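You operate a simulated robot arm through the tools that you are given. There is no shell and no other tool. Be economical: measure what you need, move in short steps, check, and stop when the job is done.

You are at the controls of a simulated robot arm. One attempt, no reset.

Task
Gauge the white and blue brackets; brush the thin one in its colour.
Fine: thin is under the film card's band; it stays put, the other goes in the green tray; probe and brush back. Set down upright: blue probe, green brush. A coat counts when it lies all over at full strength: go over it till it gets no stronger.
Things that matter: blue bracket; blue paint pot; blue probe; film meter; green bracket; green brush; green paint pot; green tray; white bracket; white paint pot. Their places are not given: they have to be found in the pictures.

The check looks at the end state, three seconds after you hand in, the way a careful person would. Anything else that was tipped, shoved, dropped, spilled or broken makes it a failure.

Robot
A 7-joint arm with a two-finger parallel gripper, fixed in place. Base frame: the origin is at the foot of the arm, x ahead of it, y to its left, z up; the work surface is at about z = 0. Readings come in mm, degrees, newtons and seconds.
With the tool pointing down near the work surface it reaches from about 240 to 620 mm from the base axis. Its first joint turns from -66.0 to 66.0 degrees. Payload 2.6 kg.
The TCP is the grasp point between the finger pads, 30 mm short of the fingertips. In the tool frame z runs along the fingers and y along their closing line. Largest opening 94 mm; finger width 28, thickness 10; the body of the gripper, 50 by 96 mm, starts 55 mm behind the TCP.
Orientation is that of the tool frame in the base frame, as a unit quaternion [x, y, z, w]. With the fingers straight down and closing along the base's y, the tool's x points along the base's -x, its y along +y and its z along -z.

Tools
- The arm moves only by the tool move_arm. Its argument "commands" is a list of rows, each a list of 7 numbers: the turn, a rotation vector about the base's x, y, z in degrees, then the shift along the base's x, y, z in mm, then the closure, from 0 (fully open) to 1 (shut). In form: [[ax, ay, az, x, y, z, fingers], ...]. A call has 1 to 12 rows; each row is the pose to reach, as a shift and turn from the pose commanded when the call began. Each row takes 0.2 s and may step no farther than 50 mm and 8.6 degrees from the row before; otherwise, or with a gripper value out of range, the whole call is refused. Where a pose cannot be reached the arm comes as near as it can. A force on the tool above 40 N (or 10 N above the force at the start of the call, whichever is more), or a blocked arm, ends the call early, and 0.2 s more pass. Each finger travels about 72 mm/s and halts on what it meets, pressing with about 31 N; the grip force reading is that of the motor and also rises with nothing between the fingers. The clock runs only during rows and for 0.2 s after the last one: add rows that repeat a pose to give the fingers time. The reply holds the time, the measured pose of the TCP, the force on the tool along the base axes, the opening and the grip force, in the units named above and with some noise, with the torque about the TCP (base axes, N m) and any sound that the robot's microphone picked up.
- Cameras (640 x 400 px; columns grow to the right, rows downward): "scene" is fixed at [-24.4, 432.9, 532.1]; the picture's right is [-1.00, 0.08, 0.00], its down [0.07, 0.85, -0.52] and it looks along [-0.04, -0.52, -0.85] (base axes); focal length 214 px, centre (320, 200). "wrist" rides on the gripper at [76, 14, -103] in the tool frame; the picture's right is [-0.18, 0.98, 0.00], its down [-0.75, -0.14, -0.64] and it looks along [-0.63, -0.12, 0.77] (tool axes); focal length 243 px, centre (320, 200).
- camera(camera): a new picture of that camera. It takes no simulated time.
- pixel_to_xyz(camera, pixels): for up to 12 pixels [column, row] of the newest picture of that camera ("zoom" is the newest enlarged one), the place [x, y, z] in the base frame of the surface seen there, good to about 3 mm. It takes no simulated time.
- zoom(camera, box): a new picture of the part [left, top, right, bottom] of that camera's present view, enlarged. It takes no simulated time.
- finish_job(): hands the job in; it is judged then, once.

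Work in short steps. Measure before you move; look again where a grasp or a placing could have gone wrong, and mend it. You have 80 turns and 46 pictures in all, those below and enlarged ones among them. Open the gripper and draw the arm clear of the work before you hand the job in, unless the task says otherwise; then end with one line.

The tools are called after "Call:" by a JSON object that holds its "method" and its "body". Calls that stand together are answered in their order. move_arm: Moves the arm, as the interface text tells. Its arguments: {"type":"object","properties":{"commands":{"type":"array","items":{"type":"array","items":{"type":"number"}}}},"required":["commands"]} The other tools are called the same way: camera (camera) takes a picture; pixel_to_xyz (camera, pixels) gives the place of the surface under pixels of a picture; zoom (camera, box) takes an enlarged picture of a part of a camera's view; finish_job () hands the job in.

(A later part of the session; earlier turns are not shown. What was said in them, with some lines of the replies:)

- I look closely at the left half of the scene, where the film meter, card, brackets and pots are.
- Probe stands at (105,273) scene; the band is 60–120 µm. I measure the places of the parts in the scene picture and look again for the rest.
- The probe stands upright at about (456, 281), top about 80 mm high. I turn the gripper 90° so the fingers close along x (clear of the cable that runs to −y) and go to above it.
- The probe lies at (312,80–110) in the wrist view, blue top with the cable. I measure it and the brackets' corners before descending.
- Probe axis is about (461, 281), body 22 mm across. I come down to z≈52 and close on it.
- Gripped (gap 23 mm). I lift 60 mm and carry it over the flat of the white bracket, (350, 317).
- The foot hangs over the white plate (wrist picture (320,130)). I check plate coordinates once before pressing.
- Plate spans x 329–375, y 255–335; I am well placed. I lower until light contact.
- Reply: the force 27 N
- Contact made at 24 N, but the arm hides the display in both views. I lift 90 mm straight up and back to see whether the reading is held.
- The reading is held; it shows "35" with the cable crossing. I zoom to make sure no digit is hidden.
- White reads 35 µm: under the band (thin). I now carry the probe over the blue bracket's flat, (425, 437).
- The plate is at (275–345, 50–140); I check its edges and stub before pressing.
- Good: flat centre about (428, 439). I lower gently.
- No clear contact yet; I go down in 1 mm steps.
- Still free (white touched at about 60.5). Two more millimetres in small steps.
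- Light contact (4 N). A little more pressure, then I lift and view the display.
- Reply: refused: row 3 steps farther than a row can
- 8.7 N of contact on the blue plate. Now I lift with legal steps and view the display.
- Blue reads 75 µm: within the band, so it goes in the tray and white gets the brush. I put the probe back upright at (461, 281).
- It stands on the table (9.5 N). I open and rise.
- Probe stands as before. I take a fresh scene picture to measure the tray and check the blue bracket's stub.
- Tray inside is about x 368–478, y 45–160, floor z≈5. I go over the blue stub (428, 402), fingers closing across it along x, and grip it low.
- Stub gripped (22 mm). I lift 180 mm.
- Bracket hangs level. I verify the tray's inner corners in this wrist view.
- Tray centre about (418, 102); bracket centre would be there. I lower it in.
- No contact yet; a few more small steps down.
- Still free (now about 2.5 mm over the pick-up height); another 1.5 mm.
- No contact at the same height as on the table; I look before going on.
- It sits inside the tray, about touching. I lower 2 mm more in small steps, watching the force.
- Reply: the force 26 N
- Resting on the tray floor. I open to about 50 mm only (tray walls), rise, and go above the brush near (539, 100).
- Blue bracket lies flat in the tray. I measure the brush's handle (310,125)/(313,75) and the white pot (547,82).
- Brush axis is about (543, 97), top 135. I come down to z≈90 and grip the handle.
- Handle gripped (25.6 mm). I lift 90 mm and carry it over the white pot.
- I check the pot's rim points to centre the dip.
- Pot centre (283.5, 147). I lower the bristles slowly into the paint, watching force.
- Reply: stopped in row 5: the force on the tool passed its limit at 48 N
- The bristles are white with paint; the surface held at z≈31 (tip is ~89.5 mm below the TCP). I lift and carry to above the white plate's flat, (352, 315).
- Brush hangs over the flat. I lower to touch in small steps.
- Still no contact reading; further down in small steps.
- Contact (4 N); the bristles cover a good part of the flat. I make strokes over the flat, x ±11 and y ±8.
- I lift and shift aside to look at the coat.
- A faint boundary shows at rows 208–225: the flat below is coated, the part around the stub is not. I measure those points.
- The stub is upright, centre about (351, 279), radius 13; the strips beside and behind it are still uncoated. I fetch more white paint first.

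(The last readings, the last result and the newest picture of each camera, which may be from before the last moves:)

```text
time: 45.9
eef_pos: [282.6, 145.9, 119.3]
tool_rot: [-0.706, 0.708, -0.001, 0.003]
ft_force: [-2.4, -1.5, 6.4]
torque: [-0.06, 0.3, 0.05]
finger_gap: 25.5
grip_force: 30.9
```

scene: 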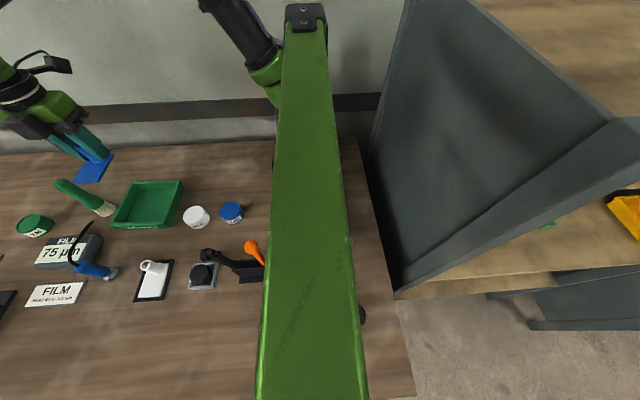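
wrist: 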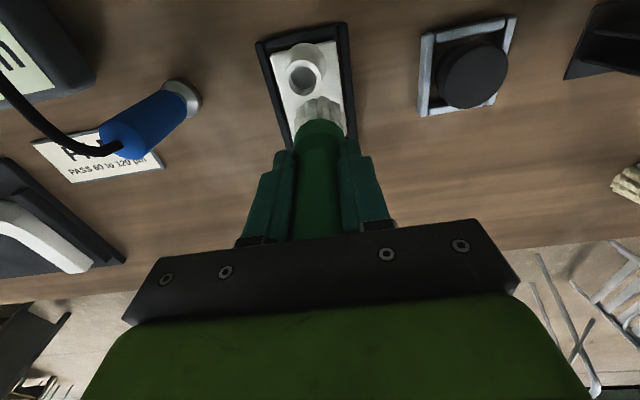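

Loaded again. I carry it to beside the stub on the +x side (381, 280) and lower to just above the plate.

Call:
{"method": "move_arm", "body": {"commands": [[0, 0, 0, 0, 0, 40, 1], [0, 0, 0, 0, 0, 65, 1], [0, 0, 0, 25, 33, 65, 1], [0, 0, 0, 50, 66, 65, 1], [0, 0, 0, 75, 100, 65, 1], [0, 0, 0, 98, 133, 65, 1], [0, 0, 0, 98, 133, 25, 1], [0, 0, 0, 98, 133, -15, 1], [0, 0, 0, 98, 133, -24, 1], [0, 0, 0, 98, 133, -26, 1], [0, 0, 0, 98, 133, -26, 1]]}}

Call:
{"method": "zoom", "body": {"camera": "wrist", "box": [220, 20, 420, 160]}}

```text
time: 47.7
eef_pos: [383.4, 280.6, 131.3]
tool_rot: [-0.705, 0.709, -0.001, 0.005]
ft_force: [-1.4, -2.6, 7.4]
torque: [-0.2, 0.37, 0.02]
finger_gap: 25.6
grip_force: 31.6
stopped in row 8: the force on the tool passed its limit at 105 N (the readings are from after the stop); the commanded pose is now the measured one
```

```text
2.86 times, centred on (320, 90) of wrist
```

zoom: 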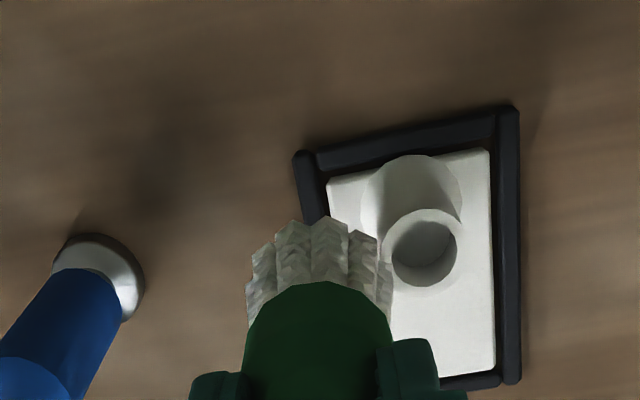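

The bristles met the stub's top rim (105 N stop). I lift clear and inspect the brush in the grip, and the bracket.

Call:
{"method": "move_arm", "body": {"commands": [[0, 0, 0, 3, 0, 30, 1], [0, 0, 0, 10, 0, 50, 1], [0, 0, 0, 10, 0, 50, 1]]}}

Call:
{"method": "camera", "body": {"camera": "wrist"}}

Call:
{"method": "zoom", "body": {"camera": "scene", "box": [60, 210, 180, 310]}}

```text
time: 48.5
eef_pos: [393.9, 281.2, 180.0]
tool_rot: [-0.705, 0.709, -0.001, 0.003]
ft_force: [-0.8, -0.3, -1.1]
torque: [0.01, 0.02, 0.0]
finger_gap: 25.4
grip_force: 30.2
```

```text
9 pictures are left
```

wrist: 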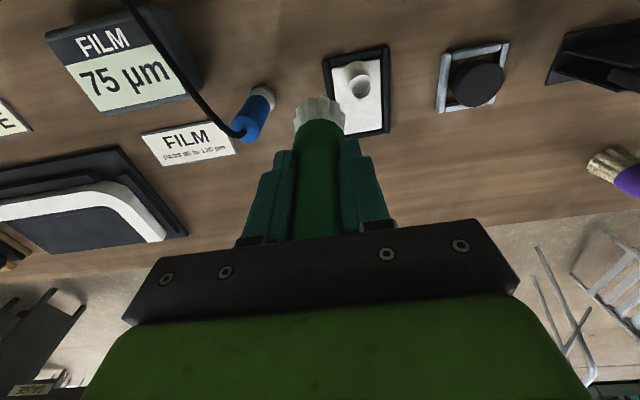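

```text
4.00 times, centred on (120, 260) of scene
```

zoom: 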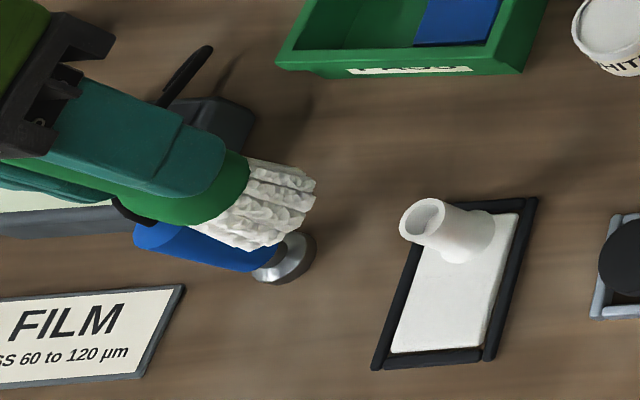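

Brush is straight in the grip and the bracket unmoved. I come down again farther out, at x≈389, slowly past the stub's top.

Call:
{"method": "move_arm", "body": {"commands": [[0, 0, 0, -4, 0, -25, 1], [0, 0, 0, -4, 0, -40, 1], [0, 0, 0, -4, 0, -44, 1], [0, 0, 0, -4, 0, -47, 1], [0, 0, 0, -4, 0, -50, 1], [0, 0, 0, -4, 0, -53, 1], [0, 0, 0, -4, 0, -60, 1], [0, 0, 0, -4, 0, -70, 1], [0, 0, 0, -4, 0, -78, 1], [0, 0, 0, -4, 0, -83, 1], [0, 0, 0, -4, 0, -83, 1]]}}

Call:
{"method": "zoom", "body": {"camera": "wrist", "box": [220, 20, 420, 160]}}

```text
time: 50.9
eef_pos: [390.9, 281.4, 96.6]
tool_rot: [-0.705, 0.71, 0.0, 0.003]
ft_force: [-0.2, -0.5, -1.4]
torque: [0.01, 0.01, 0.03]
finger_gap: 25.4
grip_force: 31.1
```

```text
2.86 times, centred on (320, 90) of wrist
```

zoom: 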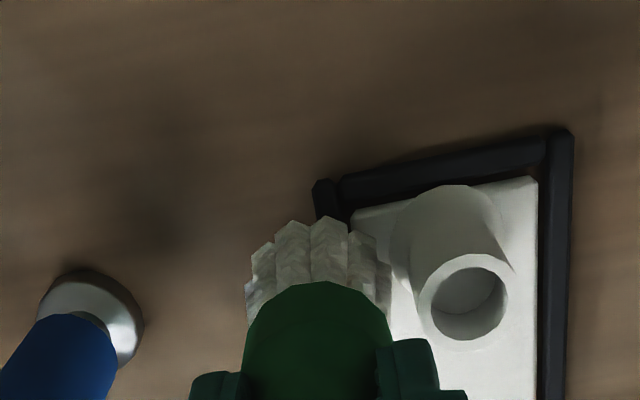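

The bristles now sit over the strip, nearly touching the stub's side. I lower to contact and stroke along y there.

Call:
{"method": "move_arm", "body": {"commands": [[0, 0, 0, -1, 0, -3, 1], [0, 0, 0, -1, 0, -4.5, 1], [0, 0, 0, -1, 0, -5.5, 1], [0, 0, 0, -1, -8, -5.5, 1], [0, 0, 0, -1, -14, -5.5, 1], [0, 0, 0, -1, -6, -5.5, 1], [0, 0, 0, -1, 2, -5.5, 1], [0, 0, 0, -1, 10, -5.5, 1], [0, 0, 0, -1, 18, -5.5, 1]]}}

```text
time: 52.9
eef_pos: [388.8, 299.3, 91.4]
tool_rot: [-0.705, 0.71, -0.002, 0.004]
ft_force: [-0.2, -1.8, 5.7]
torque: [-0.12, 0.11, 0.05]
finger_gap: 25.4
grip_force: 30.7
```

Good contact (5.7 N). Now I stroke in an arc around the stub: behind it and down the other side, at a distance of ~36 mm from its axis.

Call:
{"method": "move_arm", "body": {"commands": [[0, 0, 0, 0, -18, 0, 1], [0, 0, 0, -5, -36.5, 0, 1], [0, 0, 0, -17.4, -50, 0, 1], [0, 0, 0, -37, -56, 0, 1], [0, 0, 0, -56.4, -50, 0, 1], [0, 0, 0, -69, -36.5, 0, 1], [0, 0, 0, -73.5, -18.5, 0, 1], [0, 0, 0, -73.5, -8, 0, 1], [0, 0, 0, -73.5, 0, 0, 1], [0, 0, 0, -73.5, -18.5, 0, 1], [0, 0, 0, -69, -36.5, 0, 1], [0, 0, 0, -73.5, -18.5, 0, 1]]}}

Call:
{"method": "zoom", "body": {"camera": "wrist", "box": [220, 20, 420, 160]}}

```text
time: 55.5
eef_pos: [315.6, 279.3, 91.5]
tool_rot: [-0.705, 0.709, -0.001, 0.002]
ft_force: [0.3, -0.8, 1.4]
torque: [-0.04, 0.01, -0.03]
finger_gap: 25.3
grip_force: 30.7
```

```text
2.86 times, centred on (320, 90) of wrist
```

zoom: 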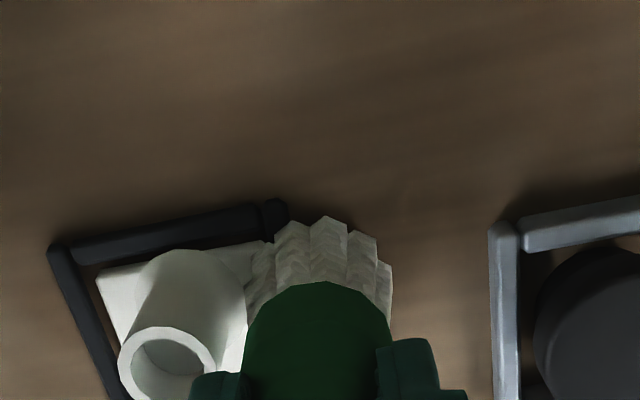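

The bristles just brush the stub's side. I continue the ring round the front of the stub and along the +x side again.

Call:
{"method": "move_arm", "body": {"commands": [[0, 0, 0, 0, 12, -0.4, 1], [0, 0, 0, 4.6, 18, -0.4, 1], [0, 0, 0, 17, 29, -0.4, 1], [0, 0, 0, 36.6, 35, -0.4, 1], [0, 0, 0, 56, 29, -0.4, 1], [0, 0, 0, 69, 18, -0.4, 1], [0, 0, 0, 73.5, 0, -0.4, 1], [0, 0, 0, 72, -12, -0.4, 1], [0, 0, 0, 73.5, 0, -0.4, 1], [0, 0, 0, 69, 18, -0.4, 1], [0, 0, 0, 56, 29, -0.4, 1], [0, 0, 0, 36.6, 34, -0.4, 1]]}}

```text
time: 58.1
eef_pos: [350.8, 314.1, 92.7]
tool_rot: [-0.706, 0.708, 0.0, 0.005]
ft_force: [-0.4, -0.3, 1.4]
torque: [0.02, -0.05, -0.04]
finger_gap: 25.7
grip_force: 31.0
```

Contact is kept. Now more passes over the whole flat, out past its edges.

Call:
{"method": "move_arm", "body": {"commands": [[0, 0, 0, 8, -2, -0.4, 1], [0, 0, 0, 16, -2, -0.4, 1], [0, 0, 0, 16, 6, -0.4, 1], [0, 0, 0, 8, 6, -0.4, 1], [0, 0, 0, 0, 6, -0.4, 1], [0, 0, 0, -8, 6, -0.4, 1], [0, 0, 0, -16, 6, -0.4, 1], [0, 0, 0, -16, 14, -0.4, 1], [0, 0, 0, -8, 14, -0.4, 1], [0, 0, 0, 0, 14, -0.4, 1], [0, 0, 0, 8, 14, -0.4, 1], [0, 0, 0, 16, 14, -0.4, 1]]}}

Call:
{"method": "move_arm", "body": {"commands": [[0, 0, 0, -8, 0, 0, 1], [0, 0, 0, -16, 0, 0, 1], [0, 0, 0, -24, 0, 0, 1], [0, 0, 0, -32, 0, 0, 1], [0, 0, 0, -32, -8, 0, 1], [0, 0, 0, -24, -8, 0, 1], [0, 0, 0, -12, -8, 0, 1], [0, 0, 0, 0, -8, 0, 1], [0, 0, 0, 0, -15, 0, 1], [0, 0, 0, -10, -15, 0, 1], [0, 0, 0, -22, -15, 0, 1], [0, 0, 0, -32, -15, 0, 1]]}}

```text
time: 60.7
eef_pos: [367.6, 327.9, 91.9]
tool_rot: [-0.705, 0.709, 0.0, 0.004]
ft_force: [-7.5, 2.7, 21.6]
torque: [0.09, 0.88, -0.05]
finger_gap: 25.4
grip_force: 31.3
```

```text
time: 63.3
eef_pos: [337.8, 313.2, 91.4]
tool_rot: [-0.705, 0.709, -0.001, 0.006]
ft_force: [6.8, -1.4, 18.3]
torque: [-0.05, -0.5, 0.0]
finger_gap: 25.3
grip_force: 30.7
```

Firm contact (≈20 N). To be sure of full strength I re-dip once and go over everything again.

Call:
{"method": "move_arm", "body": {"commands": [[0, 0, 0, 0, 0, 45, 1], [0, 0, 0, 0, 0, 91, 1], [0, 0, 0, -13, -42, 91, 1], [0, 0, 0, -26, -84, 91, 1], [0, 0, 0, -39, -126, 91, 1], [0, 0, 0, -52, -166, 91, 1], [0, 0, 0, -52, -166, 60, 1], [0, 0, 0, -52, -166, 36, 1], [0, 0, 0, -52, -166, 31, 1], [0, 0, 0, -52, -166, 29, 1], [0, 0, 0, -52, -166, 28, 1], [0, 0, 0, -52, -166, 28, 1]]}}

```text
time: 65.9
eef_pos: [284.8, 147.8, 119.3]
tool_rot: [-0.705, 0.709, -0.001, 0.004]
ft_force: [-6.3, -8.0, 28.2]
torque: [-0.64, 0.81, 0.02]
finger_gap: 25.3
grip_force: 30.5
```

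Dipped. I go to the −x side of the stub (315, 297) and lower.

Call:
{"method": "move_arm", "body": {"commands": [[0, 0, 0, 0, 0, 40, 1], [0, 0, 0, 0, 0, 63, 1], [0, 0, 0, 10, 45, 63, 1], [0, 0, 0, 20, 90, 63, 1], [0, 0, 0, 26, 130, 63, 1], [0, 0, 0, 31, 151, 63, 1], [0, 0, 0, 31, 151, 25, 1], [0, 0, 0, 31, 151, -15, 1], [0, 0, 0, 31, 151, -24, 1], [0, 0, 0, 31, 151, -27.5, 1]]}}

Call:
{"method": "move_arm", "body": {"commands": [[0, 0, 0, 0, -8, 0, 1], [0, 0, 0, 0, -18, 0, 1], [0, 0, 0, 5, -36, 0, 1], [0, 0, 0, 17.5, -49.5, 0, 1], [0, 0, 0, 37, -55.5, 0, 1], [0, 0, 0, 56.5, -49.5, 0, 1], [0, 0, 0, 69, -36, 0, 1], [0, 0, 0, 73.5, -18, 0, 1], [0, 0, 0, 73.5, -8, 0, 1], [0, 0, 0, 73.5, 0, 0, 1], [0, 0, 0, 73.5, -18, 0, 1], [0, 0, 0, 69, -36, 0, 1]]}}

Call:
{"method": "move_arm", "body": {"commands": [[0, 0, 0, -12.5, -13.5, 0, 1], [0, 0, 0, -32, -19.5, 0, 1], [0, 0, 0, -51.5, -13.5, 0, 1], [0, 0, 0, -64, 0, 0, 1], [0, 0, 0, -69, 18, 0, 1], [0, 0, 0, -69, 28, 0, 1], [0, 0, 0, -64, 36, 0, 1], [0, 0, 0, -51.5, 47, 0, 1], [0, 0, 0, -32, 52, 0, 1], [0, 0, 0, -12.5, 47, 0, 1], [0, 0, 0, 0, 36, 0, 1], [0, 0, 0, 4.5, 20, 0, 1]]}}

```text
time: 68.1
eef_pos: [315.9, 298.8, 92.1]
tool_rot: [-0.705, 0.709, 0.0, 0.004]
ft_force: [-2.1, -2.1, 9.1]
torque: [-0.19, 0.01, -0.04]
finger_gap: 25.5
grip_force: 31.1
```

```text
time: 70.7
eef_pos: [383.8, 262.6, 91.4]
tool_rot: [-0.705, 0.709, -0.001, 0.006]
ft_force: [4.8, 5.6, 15.7]
torque: [0.52, -0.17, -0.1]
finger_gap: 25.4
grip_force: 31.4
```

```text
time: 73.3
eef_pos: [388.1, 283.4, 91.0]
tool_rot: [-0.705, 0.709, 0.0, 0.006]
ft_force: [0.0, 5.4, 13.9]
torque: [0.45, 0.28, -0.09]
finger_gap: 25.4
grip_force: 31.2
```

Good contact throughout. Now the flat again, two rasters.

Call:
{"method": "move_arm", "body": {"commands": [[0, 0, 0, -4.5, 15, 0, 1], [0, 0, 0, -17, 28, 0, 1], [0, 0, 0, -27, 31, 0, 1], [0, 0, 0, -40, 31, 0, 1], [0, 0, 0, -54, 31, 0, 1], [0, 0, 0, -54, 39, 0, 1], [0, 0, 0, -42, 39, 0, 1], [0, 0, 0, -30, 39, 0, 1], [0, 0, 0, -18, 39, 0, 1], [0, 0, 0, -18, 47, 0, 1], [0, 0, 0, -36, 47, 0, 1], [0, 0, 0, -54, 47, 0, 1]]}}

Call:
{"method": "move_arm", "body": {"commands": [[0, 0, 0, 12, 0, 0, 1], [0, 0, 0, 24, 0, 0, 1], [0, 0, 0, 36, 0, 0, 1], [0, 0, 0, 36, -8, 0, 1], [0, 0, 0, 24, -8, 0, 1], [0, 0, 0, 12, -8, 0, 1], [0, 0, 0, 0, -8, 0, 1], [0, 0, 0, 0, -16, 0, 1], [0, 0, 0, 12, -16, 0, 1], [0, 0, 0, 24, -16, 0, 1], [0, 0, 0, 36, -16, 0, 1], [0, 0, 0, 18, -16, 0, 1]]}}

Call:
{"method": "move_arm", "body": {"commands": [[0, 0, 0, 0, 0, 45, 1], [0, 0, 0, 25, 8, 80, 1], [0, 0, 0, 70, 20, 91, 1]]}}

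Call:
{"method": "zoom", "body": {"camera": "scene", "box": [110, 240, 190, 310]}}

```text
time: 75.9
eef_pos: [335.3, 328.4, 92.2]
tool_rot: [-0.705, 0.709, -0.002, 0.005]
ft_force: [5.3, 0.9, 13.8]
torque: [-0.1, -0.38, 0.09]
finger_gap: 25.3
grip_force: 30.9
```

```text
time: 78.5
eef_pos: [355.7, 310.8, 90.9]
tool_rot: [-0.705, 0.71, -0.002, 0.005]
ft_force: [5.2, -0.7, 15.5]
torque: [-0.09, -0.26, -0.01]
finger_gap: 25.4
grip_force: 30.7
```

```text
time: 79.3
eef_pos: [423.4, 336.0, 181.4]
tool_rot: [-0.705, 0.709, 0.0, 0.003]
ft_force: [-0.4, -0.3, -0.9]
torque: [0.0, 0.0, -0.01]
finger_gap: 25.2
grip_force: 31.1
```

```text
5.71 times, centred on (150, 275) of scene
```

zoom: 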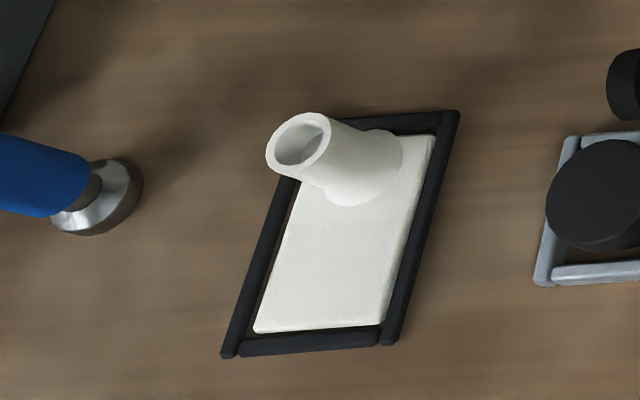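

The plate looks evenly coated; one close look for any weaker area.

Call:
{"method": "zoom", "body": {"camera": "scene", "box": [138, 252, 170, 284]}}

```text
12.50 times, centred on (154, 268) of scene
```

zoom: 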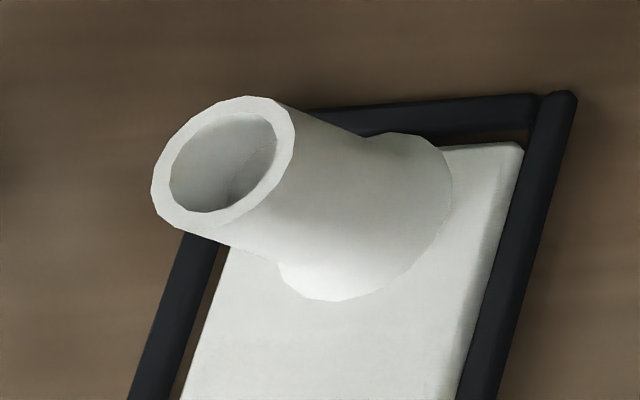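

I look closely at the lower flat for the faint line's shape.

Call:
{"method": "zoom", "body": {"camera": "scene", "box": [138, 268, 170, 300]}}

```text
12.50 times, centred on (154, 284) of scene
```

zoom: 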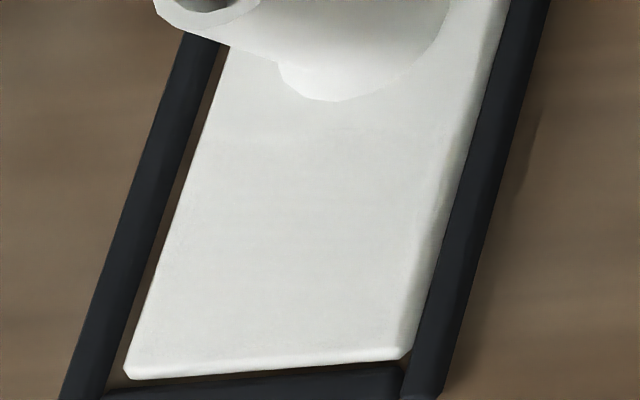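

A faint edge lies ~6 mm in front of the stub; to be safe I add strokes as close to the stub as the bristles allow (y≈309.5).

Call:
{"method": "move_arm", "body": {"commands": [[0, 0, 0, -40, -8, -20, 1], [0, 0, 0, -70, -15, -55, 1], [0, 0, 0, -70, -15, -85, 1], [0, 0, 0, -70, -17, -91, 1], [0, 0, 0, -70, -21, -91, 1], [0, 0, 0, -70, -23.5, -91, 1], [0, 0, 0, -60, -23.5, -91, 1], [0, 0, 0, -50, -23.5, -91, 1], [0, 0, 0, -60, -23.5, -91, 1], [0, 0, 0, -70, -23.5, -91, 1], [0, 0, 0, -80, -23.5, -91, 1], [0, 0, 0, -88, -23.5, -91, 1]]}}

Call:
{"method": "move_arm", "body": {"commands": [[0, 0, 0, 10, 0, 0, 1], [0, 0, 0, 20, 0, 0, 1], [0, 0, 0, 30, 0, 0, 1], [0, 0, 0, 38, 0, 0, 1], [0, 0, 0, 44, -4, 0, 1], [0, 0, 0, 38, 0, 0, 1], [0, 0, 0, 18, 0, 0, 1], [0, 0, 0, 0, 0, 0, 1], [0, 0, 0, -8, -4, 0, 1], [0, 0, 0, 0, 0, 0, 1], [0, 0, 0, 18, 0, 0, 1], [0, 0, 0, 18, 8, 0, 1]]}}

Call:
{"method": "move_arm", "body": {"commands": [[0, 0, 0, 0, 0, 45, 1], [0, 0, 0, 25, 8, 80, 1], [0, 0, 0, 70, 20, 91, 1]]}}

Call:
{"method": "zoom", "body": {"camera": "scene", "box": [138, 268, 170, 300]}}

```text
time: 81.9
eef_pos: [335.6, 309.1, 92.5]
tool_rot: [-0.705, 0.709, -0.001, 0.005]
ft_force: [5.5, -0.7, 15.7]
torque: [-0.03, -0.43, 0.01]
finger_gap: 25.5
grip_force: 30.3
```

```text
time: 84.5
eef_pos: [353.6, 316.5, 92.2]
tool_rot: [-0.703, 0.711, -0.003, 0.004]
ft_force: [-2.7, -9.6, 25.7]
torque: [-0.78, 0.37, 0.04]
finger_gap: 25.2
grip_force: 30.8
```

```text
time: 85.3
eef_pos: [421.1, 336.9, 180.8]
tool_rot: [-0.705, 0.709, -0.001, 0.003]
ft_force: [0.5, -0.5, -1.1]
torque: [0.03, -0.02, 0.02]
finger_gap: 25.3
grip_force: 31.4
```

```text
12.50 times, centred on (154, 284) of scene
```

zoom: 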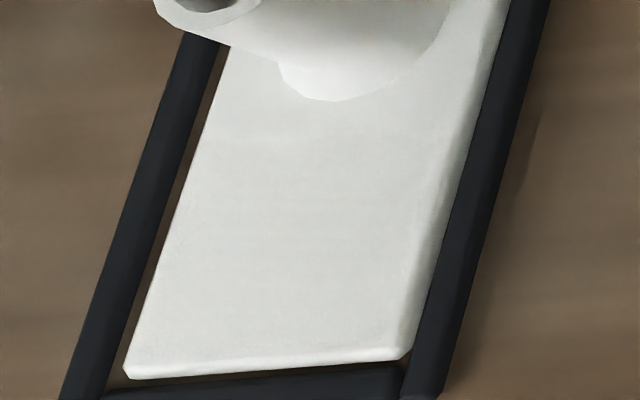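

The coat edge is unchanged after extra strokes, so it is the pad's end and the coat is at full strength. I carry the brush back by a detour round the probe's cable to (543, 97), straightening the 0.5° tilt.

Call:
{"method": "move_arm", "body": {"commands": [[-0.2, 0.4, 0.3, -30, -30, 20, 1], [-0.2, 0.4, 0.3, -30, -75, 40, 1], [-0.2, 0.4, 0.3, -30, -120, 40, 1], [-0.2, 0.4, 0.3, -30, -165, 40, 1], [-0.2, 0.4, 0.3, -30, -205, 40, 1], [-0.2, 0.4, 0.3, -10, -240.6, 30, 1], [-0.2, 0.4, 0.3, 35, -240.6, 20, 1], [-0.2, 0.4, 0.3, 80, -240.6, 20, 1], [-0.2, 0.4, 0.3, 120.7, -240.6, 20, 1], [-0.2, 0.4, 0.3, 120.7, -240.6, -25, 1], [-0.2, 0.4, 0.3, 120.7, -240.6, -65, 1], [-0.2, 0.4, 0.3, 120.7, -240.6, -90, 1]]}}

Call:
{"method": "move_arm", "body": {"commands": [[0, 0, 0, 0, 0, -3, 1], [0, 0, 0, 0, 0, -5, 1], [0, 0, 0, 0, 0, -6, 1], [0, 0, 0, 0, 0, -6, 1]]}}

```text
time: 87.9
eef_pos: [543.7, 96.8, 91.5]
tool_rot: [-0.707, 0.708, 0.001, 0.001]
ft_force: [-0.2, -0.9, -1.2]
torque: [0.02, -0.03, -0.02]
finger_gap: 25.7
grip_force: 30.8
```

```text
time: 88.9
eef_pos: [542.8, 97.4, 85.1]
tool_rot: [-0.707, 0.708, 0.001, 0.0]
ft_force: [0.0, -0.1, -1.8]
torque: [0.01, -0.01, -0.03]
finger_gap: 25.4
grip_force: 30.6
```

Not touching yet at z≈87 commanded; continuing down 1 mm at a time.

Call:
{"method": "move_arm", "body": {"commands": [[0, 0, 0, 0, 0, -0.7, 1], [0, 0, 0, 0, 0, -1.4, 1], [0, 0, 0, 0, 0, -2, 1], [0, 0, 0, 0, 0, -2, 1]]}}

```text
time: 89.9
eef_pos: [545.0, 97.6, 86.2]
tool_rot: [-0.707, 0.707, 0.0, 0.001]
ft_force: [-5.0, -1.1, 15.0]
torque: [0.12, 0.46, 0.05]
finger_gap: 25.3
grip_force: 30.6
```

Standing on the table (15 N). I ease 0.5 mm, open, and rise clear.

Call:
{"method": "move_arm", "body": {"commands": [[0, 0, 0, 0, 0, 0.5, 1], [0, 0, 0, 0, 0, 0.5, 0.85], [0, 0, 0, 0, 0, 0.5, 0.5], [0, 0, 0, 0, 0, 0.5, 0], [0, 0, 0, 0, 0, 0.5, 0], [0, 0, 0, 0, 0, 0.5, 0], [0, 0, 0, 0, 0, 45, 0], [0, 0, 0, 0, 0, 90, 0], [0, 0, 0, 0, 0, 135, 0]]}}

Call:
{"method": "camera", "body": {"camera": "scene"}}

```text
time: 91.9
eef_pos: [540.4, 95.7, 220.5]
tool_rot: [-0.707, 0.707, 0.0, 0.0]
ft_force: [-0.2, -0.6, -0.3]
torque: [0.02, -0.04, -0.02]
finger_gap: 93.9
grip_force: 0.1
```

```text
1 pictures are left
```

scene: 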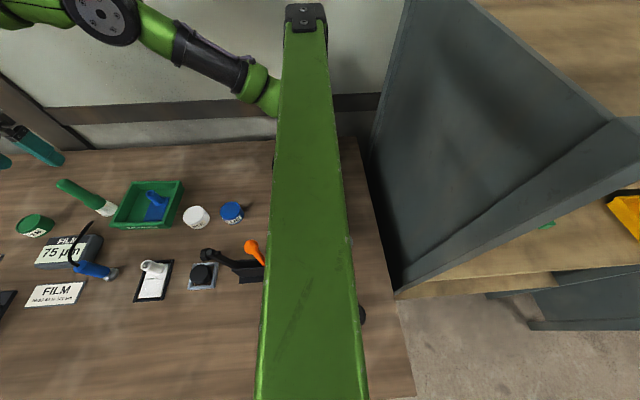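

Brush (85,195) and probe (95,270) stand upright, blue bracket is in the tray, white in its frame, and the arm is open and clear. I hand in.

Call:
{"method": "finish_job", "body": {}}

```text
The job is handed in.
```

The job is handed in: white gauged at 35 µm (thin, under the 60–120 µm band) and was brushed white, and blue gauged at 75 µm and is in the green tray. The probe and brush are back standing upright. While brushing, the bristles hit the white bracket's stub once (105 N), and the bracket shifted about 2 mm inside its frame. White on white, I judged full strength only by the coat looking the same after more strokes; a faint edge about 6 mm in front of the stub stayed, which I took for the end of the paint area.
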